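You operate a simulated robot arm through the tools that you are given. There is no shell and no other tool. Be economical: measure what you need, move in short steps, check, and stop when the job is done.

You are at the controls of a simulated robot arm. One attempt, no reset.

Task
Take the label bundle from the top of the black-legged table and put it on top of the white tape roll on the top of the black-legged table.
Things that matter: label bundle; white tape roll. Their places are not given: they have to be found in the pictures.

It is judged by the outcome, as a careful person would: the job done as asked, and still so three seconds after it is handed in. It fails if anything else is knocked over, pushed out of place, dropped, spilled or broken.

Robot
A 7-joint arm with a two-finger parallel gripper, fixed in place. Base frame: the origin is at the foot of the arm, x ahead of it, y to its left, z up; the work surface is at about z = 0. Readings come in m, rad, newtons and seconds.
With the tool pointing down near the work surface it reaches from about 0.24 to 0.62 m from the base axis. Its first joint turns from -1.152 to 1.152 rad. Payload 2.6 kg.
Tool frame: the origin (TCP) lies between the finger pads and is the grasp point; the fingertips stand 0.03 m ahead of it; z points along the fingers, y is the line along which they close. The gripper opens to 0.094 m. The fingers are 0.028 m wide and 0.01 m thick; the gripper's body (0.05 by 0.096 m) begins 0.055 m behind the TCP.
Orientation is told as [roll, pitch, yaw] about the base's x, y, z axes, in that order, counted from this pose: with the fingers straight down and closing along the base's y, the tool's x points along the base's -x, its y along +y and its z along -z.

Tools
- The arm moves only by the tool arm_command. Its argument "commands" is a list of rows, each an object of numbers (a shift or turn left out is 0, a gripper value left out holds the last): "dx", "dy", "dz": the shift along the tool's x, y, z in units of 200 mm (1.0 is 200 mm); "ax", "ay", "az": the turn, a rotation vector about the tool's x, y, z in units of 60 degrees (1.0 is 60 degrees); "claw": the gripper command, from -1 (shut) to 1 (fully open), values between in proportion. In form: [{"dx": .., "dy": .., "dz": .., "ax": .., "ay": .., "az": .., "claw": ..}, ...]. A call has 1 to 10 rows; each row is the pose to reach, as a shift and turn from the pose commanded when the call began, along the tool's axes at that moment. A call with a number of a shift or a turn outside -1 to 1 is refused whole. Each row takes 0.2 s and may step no farther than 0.05 m and 0.15 rad from the row before; otherwise, or with a gripper value out of range, the whole call is refused. Where a pose cannot be reached the arm comes as near as it can. A force on the tool above 40 N (or 10 N above the force at the start of the call, whichever is more), or a blocked arm, ends the call early, and 0.2 s more pass. The fingers move at their own pace (about 0.072 m/s each) and stop on an object; they squeeze with about 26 N. The grip force told is the motor's: it shows also when the fingers shut on nothing. Time passes only in rows, and 0.2 s behind the last, so rows that repeat a pose let the fingers close. It gives the time, the measured TCP pose, the force on the tool (base axes), the opening and the grip force at its end, in the units of the frame above (readings bear some noise), and new pictures: "show" is both (left out), scene, wrist or none.
- Cameras (640 x 400 px; columns grow to the right, rows downward): "scene" is fixed at [0.03, 0.4376, 0.5485]; the picture's right is [-0.77, -0.63, 0.00], its down [-0.45, 0.55, -0.70] and it looks along [0.45, -0.54, -0.71] (base axes); focal length 298 px, centre (320, 200). "wrist" rides on the gripper at [-0.037, 0, -0.058] in the tool frame; the picture's right is [0.00, -1.00, 0.00], its down [0.97, 0.00, -0.24] and it looks along [0.24, 0.00, 0.97] (tool axes); focal length 218 px, centre (320, 200).
- point_at(camera, pixels): for up to 12 pixels [column, row] of the newest picture of that camera ("zoom" is the newest enlarged one), the place [x, y, z] in the base frame of the surface seen there, good to about 0.002 m. It takes no simulated time.
- zoom(camera, box): a new picture of the part [left, top, right, bottom] of that camera's present view, enlarged. It takes no simulated time.
- job_done(): hands the job in; it is judged then, once.

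Work in short steps. Measure before you move; look again where a grasp or a placing could have gone wrong, and mend it. You have 60 turns and 120 pictures in all, those below and enlarged ones among them. Open the gripper and draw the arm clear of the work before you hand the job in, unless the task says otherwise; then end with one line.

The tools are called after ">>>" by a JSON object that holds its "name" and its "arguments". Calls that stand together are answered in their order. arm_command: Moves the arm, as the interface text tells. Its arguments: {"type":"object","properties":{"commands":{"type":"array"},"show":{"type":"string","enum":["both","scene","wrist","none"]}},"required":["commands"]} The other tools are called the same way: point_at (camera, pixels) gives the place of the surface under pixels of a picture; zoom (camera, box) takes an enlarged picture of a part of a camera's view; job_done () hands the job in.

At the start:

```text
clock: 0.0
tool_pos: [0.4707, 0.0347, 0.2372]
orientation: [0.001, -0.001, 0.0]
contact_force: [0.1, 0.0, -0.3]
opening: 0.0939
grasp_force: 0.1
```

scene: 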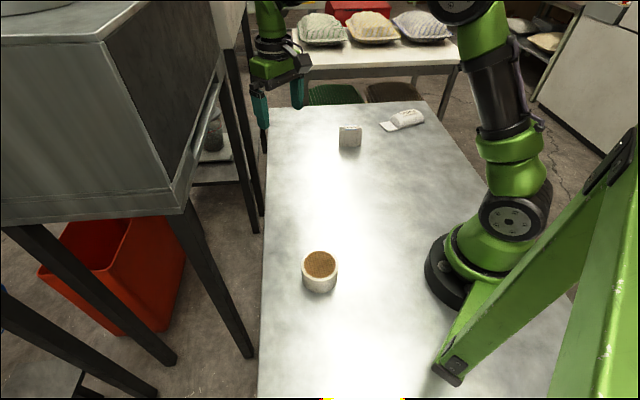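
wrist: 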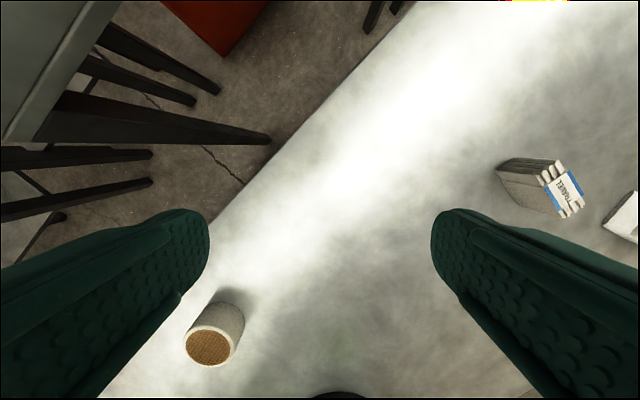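

The scene shows a roll near (320,270), a small upright bundle near (350,136) and a white item near (405,120). I'll enlarge both areas and measure.

>>> {"name": "zoom", "arguments": {"camera": "scene", "box": [310, 95, 440, 176]}}

>>> {"name": "zoom", "arguments": {"camera": "wrist", "box": [470, 130, 640, 236]}}

>>> {"name": "zoom", "arguments": {"camera": "scene", "box": [270, 235, 370, 298]}}

>>> {"name": "point_at", "arguments": {"camera": "scene", "pixels": [[320, 263], [305, 263], [336, 263], [320, 252], [320, 275], [320, 290], [340, 128], [360, 128], [350, 135], [341, 146], [359, 146], [405, 120]]}}

>>> {"name": "point_at", "arguments": {"camera": "wrist", "pixels": [[541, 178], [557, 165], [582, 205], [566, 215], [562, 190], [500, 172], [520, 160], [530, 190], [209, 347], [186, 345], [232, 345], [228, 318]]}}

```text
4.92 times, centred on (375, 136) of scene
```

zoom: 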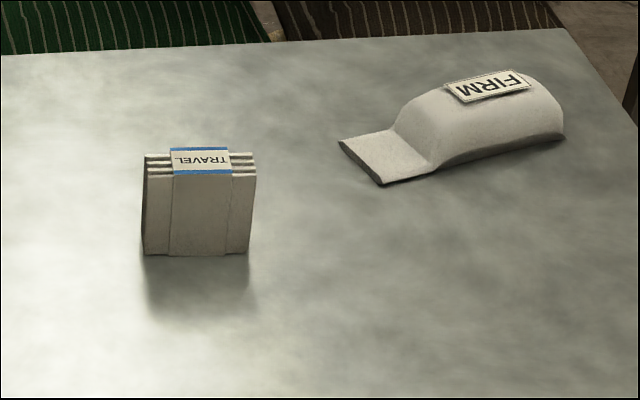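

```text
3.76 times, centred on (555, 183) of wrist
```

zoom: 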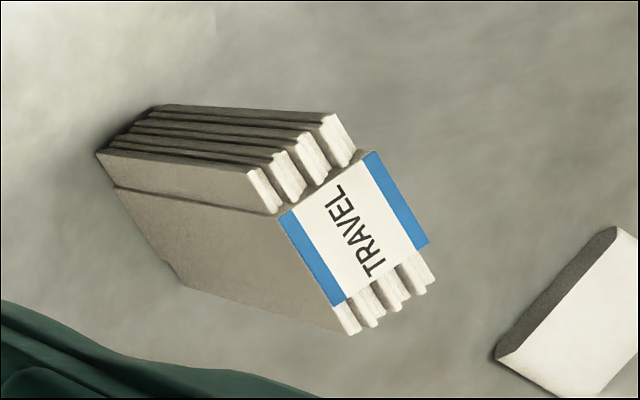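

```text
6.35 times, centred on (320, 266) of scene
```

zoom: 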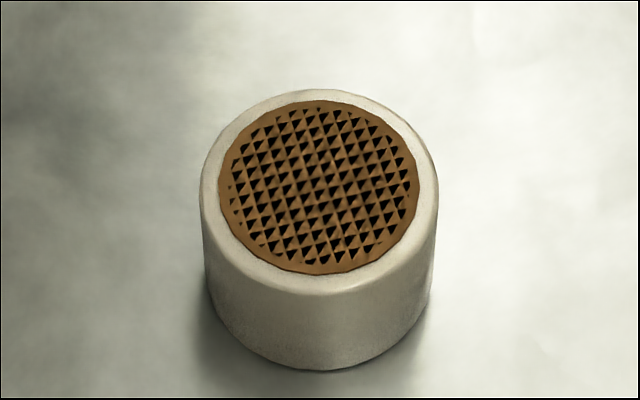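

```text
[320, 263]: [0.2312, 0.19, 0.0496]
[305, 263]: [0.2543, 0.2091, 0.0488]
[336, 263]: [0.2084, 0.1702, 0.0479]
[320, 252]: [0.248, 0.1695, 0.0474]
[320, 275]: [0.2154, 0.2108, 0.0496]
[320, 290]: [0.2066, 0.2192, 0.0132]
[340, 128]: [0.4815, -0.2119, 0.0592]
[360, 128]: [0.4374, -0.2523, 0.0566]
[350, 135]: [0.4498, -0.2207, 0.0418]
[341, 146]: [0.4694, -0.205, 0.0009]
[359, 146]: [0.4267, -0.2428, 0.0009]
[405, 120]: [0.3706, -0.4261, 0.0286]
```

```text
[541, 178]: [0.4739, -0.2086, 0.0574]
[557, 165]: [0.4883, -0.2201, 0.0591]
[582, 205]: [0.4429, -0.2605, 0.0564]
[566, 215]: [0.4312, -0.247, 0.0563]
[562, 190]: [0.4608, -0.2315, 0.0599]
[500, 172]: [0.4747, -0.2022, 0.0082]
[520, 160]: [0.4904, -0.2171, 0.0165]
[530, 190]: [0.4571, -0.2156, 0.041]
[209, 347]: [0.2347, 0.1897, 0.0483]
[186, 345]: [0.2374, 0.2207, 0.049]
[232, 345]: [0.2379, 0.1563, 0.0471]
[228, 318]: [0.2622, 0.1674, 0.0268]
```

The bundle ("TRAVEL") stands upright. Its top centre is at about (0.459,-0.233,0.058), its thin axis is about 131° in the base frame, and it is about 57 mm wide and 20 mm thick. The roll's top is centred at about (0.232,0.190,0.049). First I'll move halfway toward the bundle.

>>> {"name": "arm_command", "arguments": {"commands": [{"dx": 0.015, "dy": -0.18}, {"dx": 0.03, "dy": -0.36}, {"dx": 0.04, "dy": -0.54}, {"dx": 0.058, "dy": -0.72, "claw": 1}], "show": "none"}}

>>> {"name": "arm_command", "arguments": {"commands": [{"dy": -0.1, "dz": 0.05, "az": -0.115}, {"dy": -0.2, "dz": 0.1, "az": -0.23}, {"dy": -0.3, "dz": 0.15, "az": -0.345}, {"dy": -0.42, "dz": 0.2, "az": -0.46}, {"dy": -0.52, "dz": 0.25, "az": -0.575}, {"dy": -0.62, "dz": 0.3, "az": -0.69}, {"dy": -0.62, "dz": 0.3, "az": -0.69}]}}

```text
clock: 1.0
tool_pos: [0.4587, -0.1106, 0.2363]
orientation: [-0.001, -0.001, 0.003]
contact_force: [-0.4, 0.0, -0.5]
opening: 0.094
grasp_force: 0.2
```

```text
clock: 2.6
tool_pos: [0.4595, -0.2338, 0.1763]
orientation: [0.0, 0.0, 0.727]
contact_force: [-0.4, 0.0, -0.4]
opening: 0.0939
grasp_force: 0.1
```

scene: 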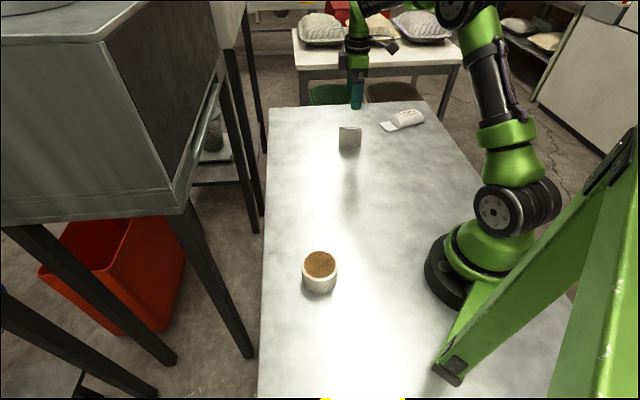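
wrist: 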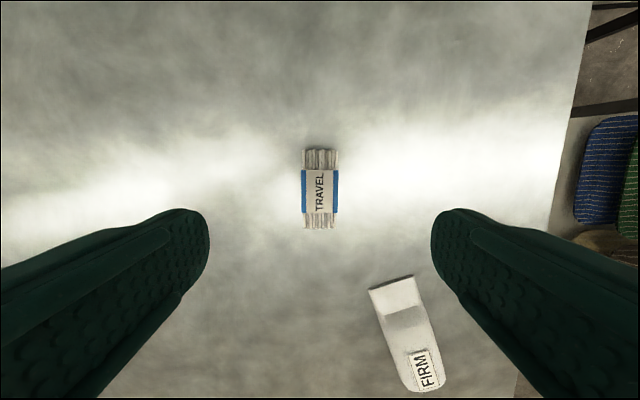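

The fingers look aligned with the bundle at (320,190). I'll measure its centre and the near corner of the FIRM item at (370,290) to check clearance.

>>> {"name": "point_at", "arguments": {"camera": "wrist", "pixels": [[303, 192], [337, 192], [320, 152], [319, 228], [320, 190], [370, 290], [412, 276], [306, 155], [335, 155], [306, 226], [333, 226]]}}

```text
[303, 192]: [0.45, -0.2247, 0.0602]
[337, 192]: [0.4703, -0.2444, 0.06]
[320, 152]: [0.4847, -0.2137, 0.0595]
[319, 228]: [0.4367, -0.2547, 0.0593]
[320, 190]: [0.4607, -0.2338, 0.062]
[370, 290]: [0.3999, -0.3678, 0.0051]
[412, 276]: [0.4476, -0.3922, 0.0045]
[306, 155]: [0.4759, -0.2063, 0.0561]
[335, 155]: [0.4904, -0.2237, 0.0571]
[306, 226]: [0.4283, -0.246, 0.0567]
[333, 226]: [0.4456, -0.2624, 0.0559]
```

The centre is (0.460,-0.2345), within 1 mm of the TCP, and the FIRM item is well clear. I'll descend to z≈0.040 and then close.

>>> {"name": "arm_command", "arguments": {"commands": [{"dz": 0.17}, {"dz": 0.34}, {"dz": 0.5}, {"dz": 0.6}, {"dz": 0.68}, {"dz": 0.68}], "show": "wrist"}}

>>> {"name": "arm_command", "arguments": {"commands": [{"claw": -1}, {"claw": -1}, {"claw": -1}, {"claw": -1}, {"claw": -1}]}}

```text
clock: 4.0
tool_pos: [0.4586, -0.2349, 0.0413]
orientation: [0.0, 0.0, 0.723]
contact_force: [-0.8, 0.7, 0.3]
opening: 0.094
grasp_force: 0.0
```

wrist: 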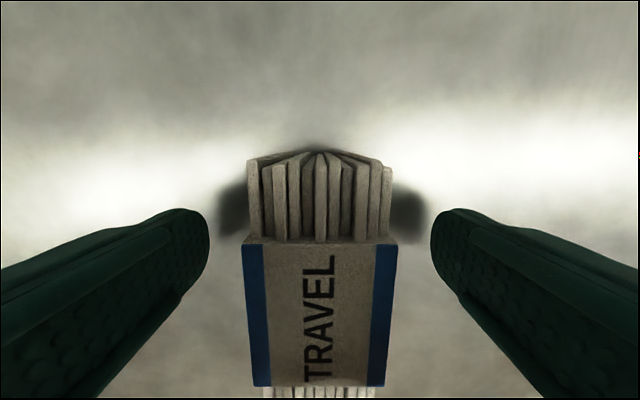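

```text
clock: 5.2
tool_pos: [0.4604, -0.2339, 0.0418]
orientation: [0.002, 0.0, 0.723]
contact_force: [-0.1, 0.8, 0.5]
opening: 0.0337
grasp_force: 26.1
```

scene: 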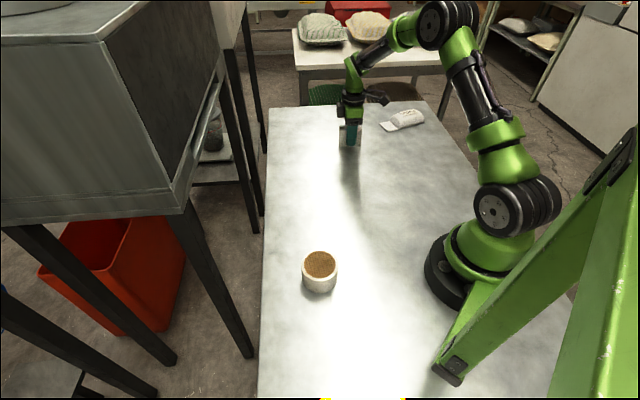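
wrist: 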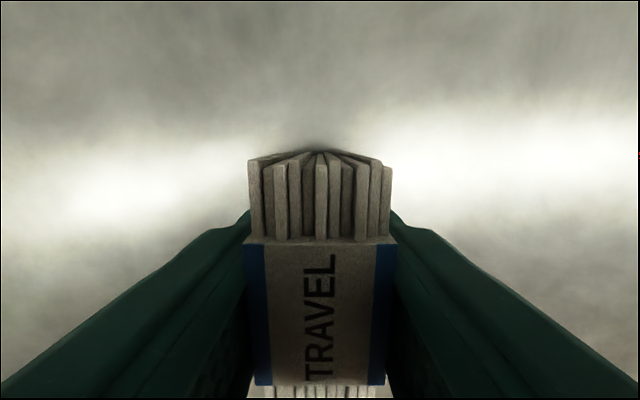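

The bundle is held at a 34 mm opening with 26 N. I'll lift it 130 mm and start the transfer.

>>> {"name": "arm_command", "arguments": {"commands": [{"dz": -0.1}, {"dz": -0.25}, {"dz": -0.45}, {"dz": -0.65}, {"dz": -0.65, "dy": 0.2, "dx": -0.047}, {"dz": -0.65, "dy": 0.4, "dx": -0.094}, {"dz": -0.65, "dy": 0.6, "dx": -0.14}, {"dz": -0.65, "dy": 0.8, "dx": -0.187}]}}

```text
clock: 7.0
tool_pos: [0.3794, -0.0869, 0.1703]
orientation: [-0.001, 0.0, 0.723]
contact_force: [-0.6, 1.0, 0.0]
opening: 0.0334
grasp_force: 26.2
```

scene: 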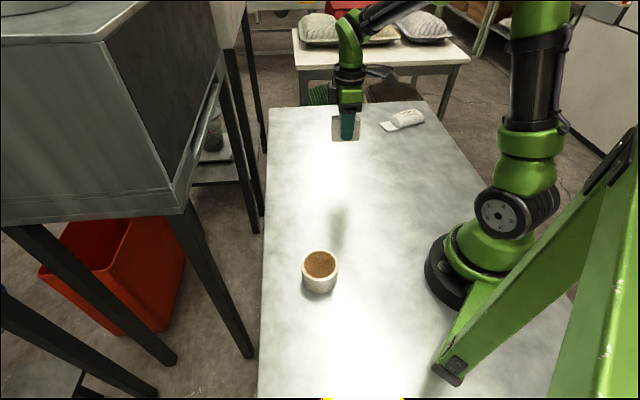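
wrist: 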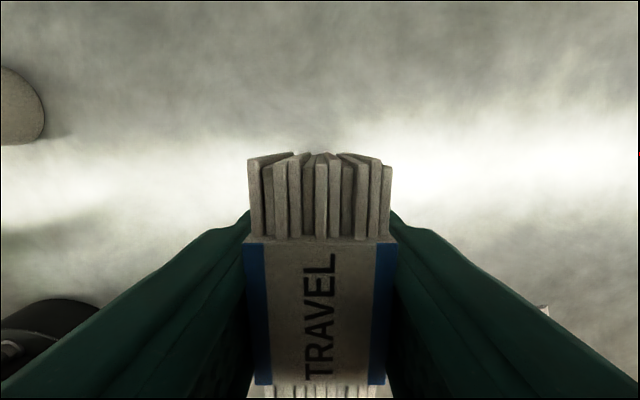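

It's carried cleanly. I'll continue most of the way and then measure the roll's rim precisely.

>>> {"name": "arm_command", "arguments": {"commands": [{"dy": 0.2, "dx": -0.048}, {"dy": 0.4, "dx": -0.096}, {"dy": 0.6, "dx": -0.144}, {"dy": 0.8, "dx": -0.192}, {"dy": 1.0, "dx": -0.24}, {"dy": 1.0, "dx": -0.24}]}}

>>> {"name": "zoom", "arguments": {"camera": "scene", "box": [270, 235, 370, 298]}}

>>> {"name": "point_at", "arguments": {"camera": "zoom", "pixels": [[320, 92], [320, 288], [204, 185], [434, 185], [235, 120], [403, 120], [235, 260], [403, 260]]}}

```text
clock: 8.4
tool_pos: [0.283, 0.0944, 0.1715]
orientation: [0.001, -0.001, 0.721]
contact_force: [-0.6, 0.1, -0.2]
opening: 0.0338
grasp_force: 26.2
```

scene: 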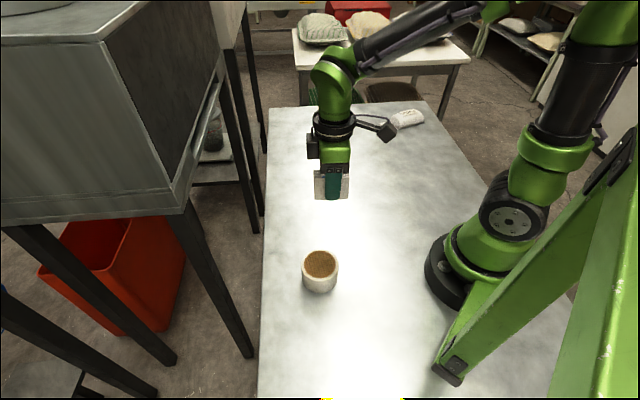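
wrist: 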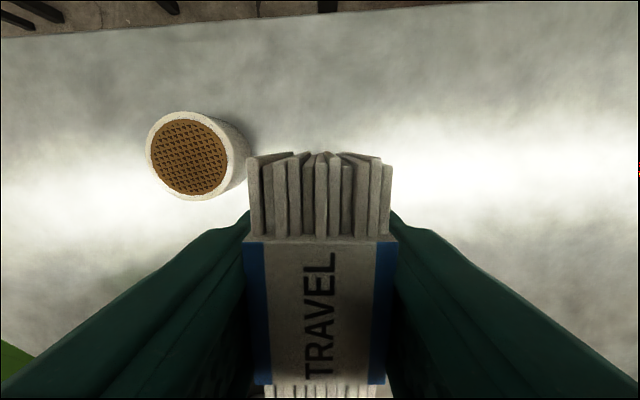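

```text
6.35 times, centred on (320, 266) of scene
```

zoom: 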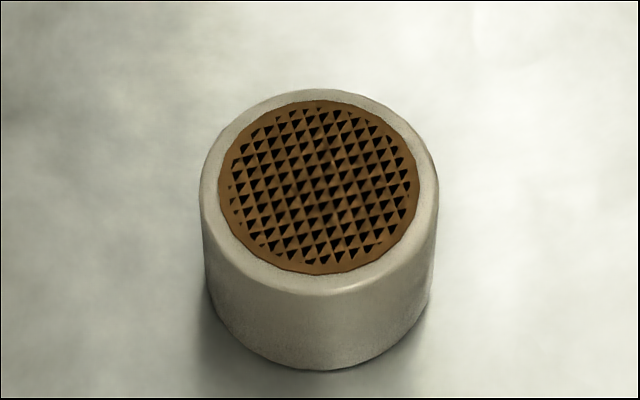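

```text
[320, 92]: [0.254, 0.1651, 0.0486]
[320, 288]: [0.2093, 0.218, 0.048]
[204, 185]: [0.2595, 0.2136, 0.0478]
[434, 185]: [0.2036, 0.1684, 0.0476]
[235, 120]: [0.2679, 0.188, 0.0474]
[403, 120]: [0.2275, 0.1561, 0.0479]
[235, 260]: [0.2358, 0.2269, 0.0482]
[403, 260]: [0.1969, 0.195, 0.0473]
```

The roll's rim centre is (0.2316,0.1913), its top is at z≈0.0485, and it is about 70 mm across. I'll move directly over it and measure the alignment.

>>> {"name": "arm_command", "arguments": {"commands": [{"dy": 0.18, "dx": -0.043}, {"dy": 0.36, "dx": -0.086}, {"dy": 0.534, "dx": -0.128}, {"dy": 0.534, "dx": -0.128}, {"dy": 0.534, "dx": -0.128, "dz": 0.12}, {"dy": 0.534, "dx": -0.128, "dz": 0.25}, {"dy": 0.534, "dx": -0.128, "dz": 0.25}]}}

>>> {"name": "zoom", "arguments": {"camera": "scene", "box": [260, 200, 380, 300]}}

```text
clock: 10.0
tool_pos: [0.233, 0.1909, 0.1205]
orientation: [0.0, 0.001, 0.722]
contact_force: [-0.1, -0.3, -1.2]
opening: 0.0335
grasp_force: 26.0
```

scene: 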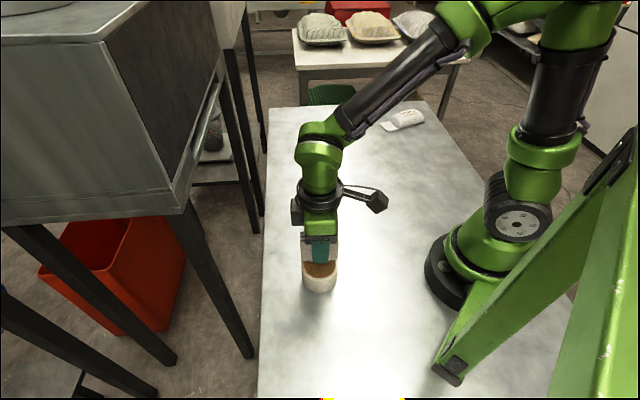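
wrist: 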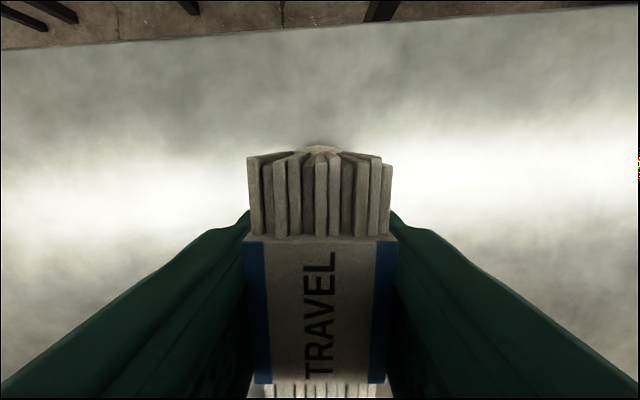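

```text
4.00 times, centred on (320, 250) of scene
```

zoom: 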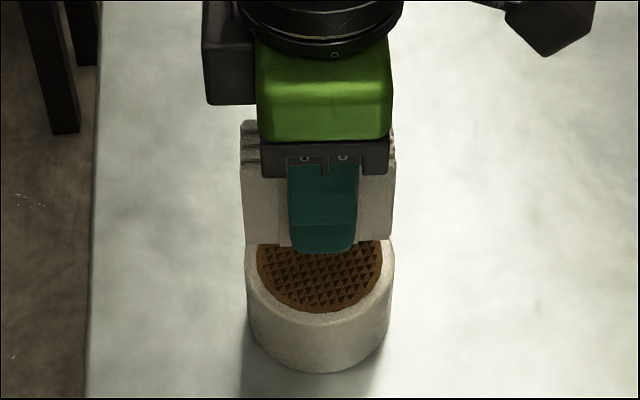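

The bundle is centred over the roll, about 30 mm above it. I'll lower it gently to just about contact.

>>> {"name": "arm_command", "arguments": {"commands": [{"dz": 0.05}, {"dz": 0.09}, {"dz": 0.12}, {"dz": 0.132}, {"dz": 0.14}, {"dz": 0.14}], "show": "none"}}

>>> {"name": "zoom", "arguments": {"camera": "scene", "box": [270, 225, 370, 298]}}

```text
clock: 11.4
tool_pos: [0.2348, 0.1884, 0.0928]
orientation: [0.001, 0.0, 0.722]
contact_force: [0.0, 0.4, -0.6]
opening: 0.0335
grasp_force: 25.9
```

```text
5.48 times, centred on (320, 262) of scene
```

zoom: 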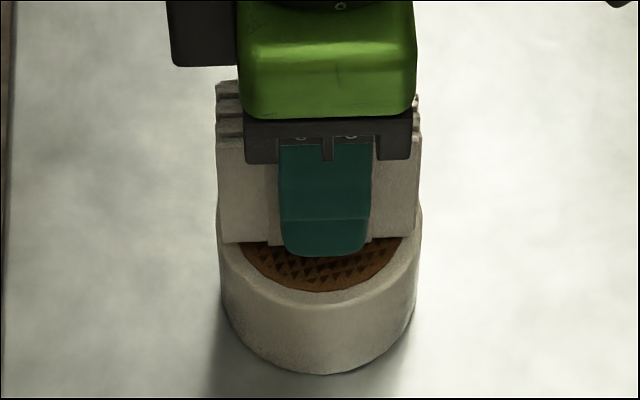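

There is no contact yet (fz≈0). The reading shows a possible 4 mm sideways drift, so I'll lower 1 mm at a time and take another reading.

>>> {"name": "arm_command", "arguments": {"commands": [{"dz": 0.005}, {"dz": 0.01}, {"dz": 0.01}], "show": "none"}}

>>> {"name": "arm_command", "arguments": {"commands": [{"dz": 0.0}], "show": "none"}}

```text
clock: 12.2
tool_pos: [0.234, 0.191, 0.0911]
orientation: [0.0, 0.0, 0.723]
contact_force: [0.1, -0.8, -0.1]
opening: 0.0339
grasp_force: 25.7
```

```text
clock: 12.6
tool_pos: [0.2326, 0.1896, 0.09]
orientation: [-0.001, 0.0, 0.722]
contact_force: [1.4, 0.1, 0.3]
opening: 0.0339
grasp_force: 25.9
```

The drift was noise, and the position is about (0.233,0.190). There is still no contact force, so I'll keep lowering in 1 mm steps.

>>> {"name": "arm_command", "arguments": {"commands": [{"dz": 0.005}, {"dz": 0.005}], "show": "none"}}

>>> {"name": "arm_command", "arguments": {"commands": [{"dz": 0.005}, {"dz": 0.005}], "show": "none"}}

>>> {"name": "zoom", "arguments": {"camera": "scene", "box": [270, 225, 370, 298]}}

```text
clock: 13.2
tool_pos: [0.2346, 0.1916, 0.091]
orientation: [-0.001, 0.0, 0.723]
contact_force: [0.0, -0.6, 0.1]
opening: 0.0335
grasp_force: 26.4
```

```text
clock: 13.8
tool_pos: [0.2346, 0.1903, 0.0897]
orientation: [0.0, 0.001, 0.723]
contact_force: [0.5, 0.5, 1.1]
opening: 0.0334
grasp_force: 26.4
```

```text
5.48 times, centred on (320, 262) of scene
```

zoom: 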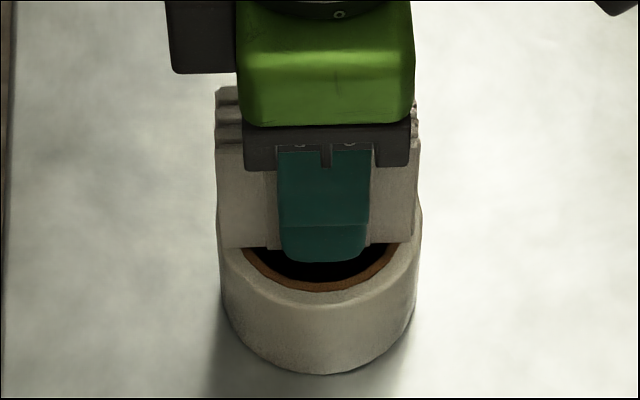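

The core now looks dark at (320,268). I'll check whether it's hollow, and where the rim and the bundle's bottom edge are.

>>> {"name": "point_at", "arguments": {"camera": "zoom", "pixels": [[320, 270], [320, 282], [320, 292], [226, 240], [222, 246], [408, 240], [412, 246], [232, 262], [260, 240], [385, 240]]}}

```text
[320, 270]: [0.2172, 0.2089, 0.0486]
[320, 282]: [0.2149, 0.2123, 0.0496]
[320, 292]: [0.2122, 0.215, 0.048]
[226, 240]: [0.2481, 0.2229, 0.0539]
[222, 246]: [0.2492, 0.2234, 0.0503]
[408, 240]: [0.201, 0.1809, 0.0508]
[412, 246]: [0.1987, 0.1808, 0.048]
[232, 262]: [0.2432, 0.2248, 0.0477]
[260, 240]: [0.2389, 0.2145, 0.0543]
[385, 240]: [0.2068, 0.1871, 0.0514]
```

The core is flush at 0.0486, so the dark patch is just shadow, and the bundle's bottom is within 1–2 mm of it. I'll lower until contact registers.

>>> {"name": "arm_command", "arguments": {"commands": [{"dz": 0.005}, {"dz": 0.005}], "show": "none"}}

>>> {"name": "arm_command", "arguments": {"commands": [{"dz": 0.005}, {"dz": 0.005}], "show": "none"}}

```text
clock: 14.4
tool_pos: [0.2333, 0.1891, 0.0889]
orientation: [0.0, -0.001, 0.723]
contact_force: [-3.2, -3.2, 21.8]
opening: 0.0334
grasp_force: 26.1
```

```text
clock: 15.0
tool_pos: [0.2348, 0.1897, 0.0874]
orientation: [-0.002, -0.005, 0.725]
contact_force: [1.1, 0.0, 22.0]
opening: 0.0338
grasp_force: 25.9
```

Contact is made at 22 N. I'll back off 1 mm to take the load off and then open the fingers.

>>> {"name": "arm_command", "arguments": {"commands": [{"dz": -0.005}, {"dz": -0.005}, {"dz": -0.005, "claw": -0.2}, {"dz": -0.005, "claw": 0.0}, {"dz": -0.005, "claw": 0.3}, {"dz": -0.005, "claw": 0.6}, {"dz": -0.005, "claw": 0.6}]}}

>>> {"name": "zoom", "arguments": {"camera": "scene", "box": [270, 225, 370, 298]}}

```text
clock: 16.6
tool_pos: [0.2326, 0.1903, 0.0886]
orientation: [0.0, -0.001, 0.722]
contact_force: [-0.8, -0.8, 0.9]
opening: 0.0753
grasp_force: 0.1
```

scene: 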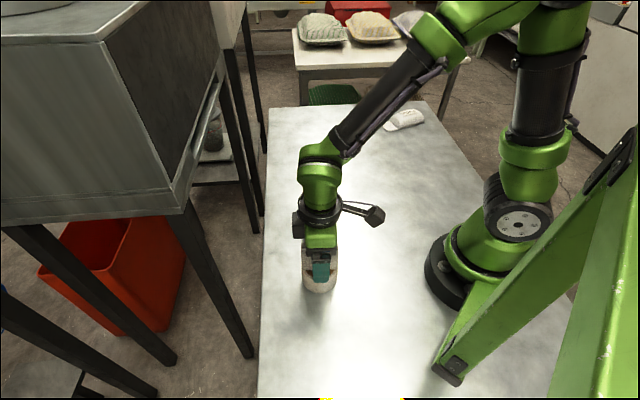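
wrist: 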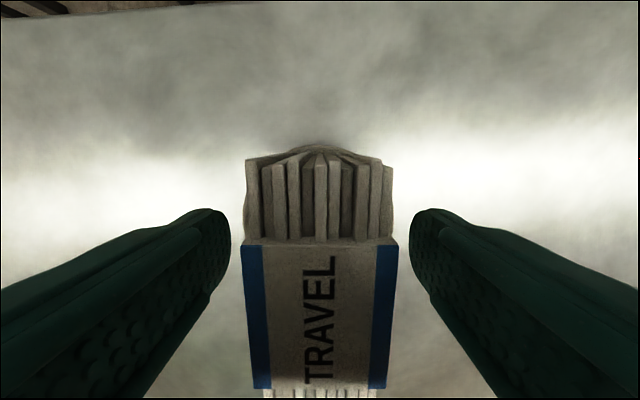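

```text
5.48 times, centred on (320, 262) of scene
```

zoom: 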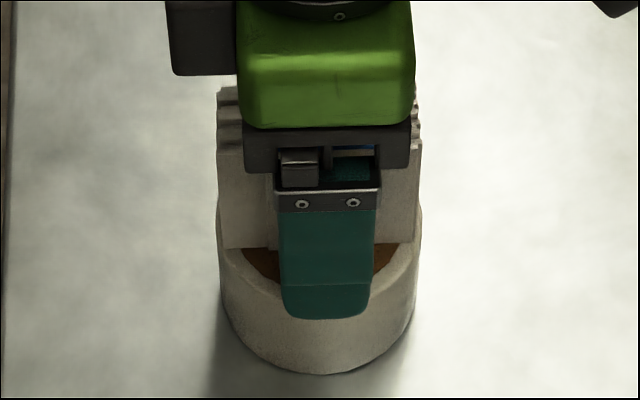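

The bundle stands on its own and the fingers are clear on both sides. I'll rise straight up, then move away.

>>> {"name": "arm_command", "arguments": {"commands": [{"dz": -0.05, "claw": 0.8}, {"dz": -0.15}, {"dz": -0.3}, {"dz": -0.5}, {"dz": -0.7}, {"dz": -0.7, "dy": -0.2}, {"dz": -0.7, "dy": -0.4}, {"dz": -0.7, "dy": -0.6}, {"dz": -0.7, "dy": -0.6}]}}

>>> {"name": "zoom", "arguments": {"camera": "scene", "box": [270, 215, 370, 298]}}

```text
clock: 18.6
tool_pos: [0.3116, 0.1006, 0.2284]
orientation: [0.001, 0.002, 0.724]
contact_force: [-0.1, 0.6, -0.5]
opening: 0.0845
grasp_force: 0.1
```

scene: 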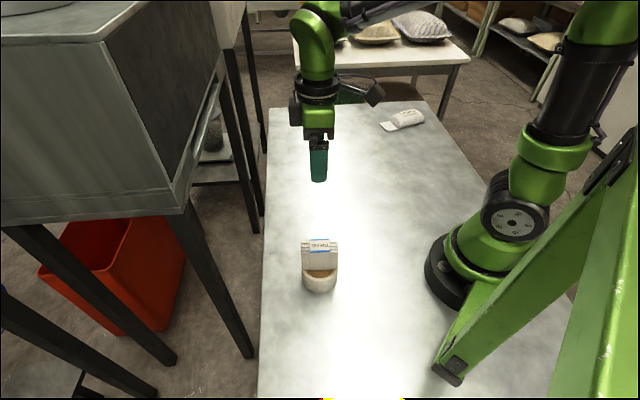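
wrist: 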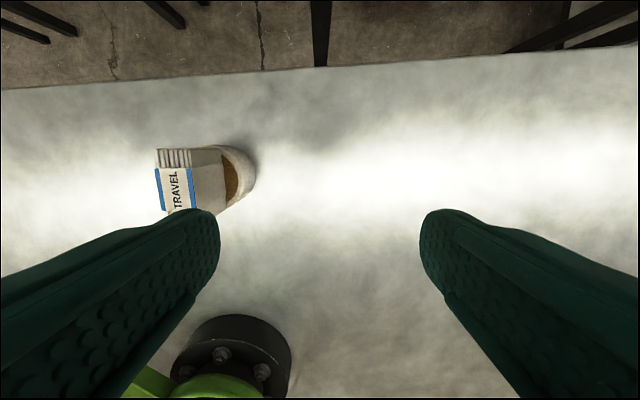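

```text
4.82 times, centred on (320, 256) of scene
```

zoom: 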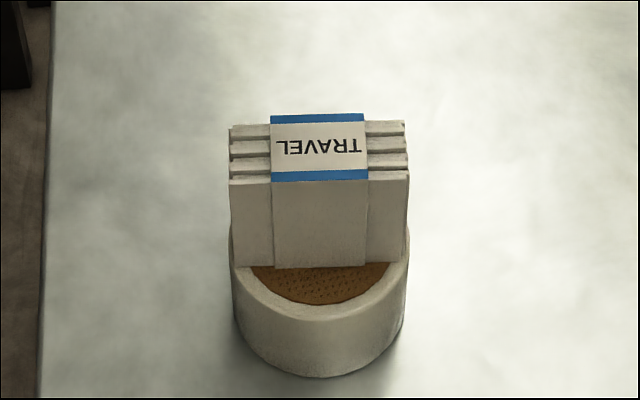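

The bundle stands upright and centred on the roll at (320,265). The roll hasn't moved, and the arm is clear with the gripper open, so I'm handing in.

>>> {"name": "job_done", "arguments": {}}

```text
The job is handed in.
```

The label bundle is standing upright and centred on top of the white tape roll; nothing else was moved, and the arm is clear with the gripper open.
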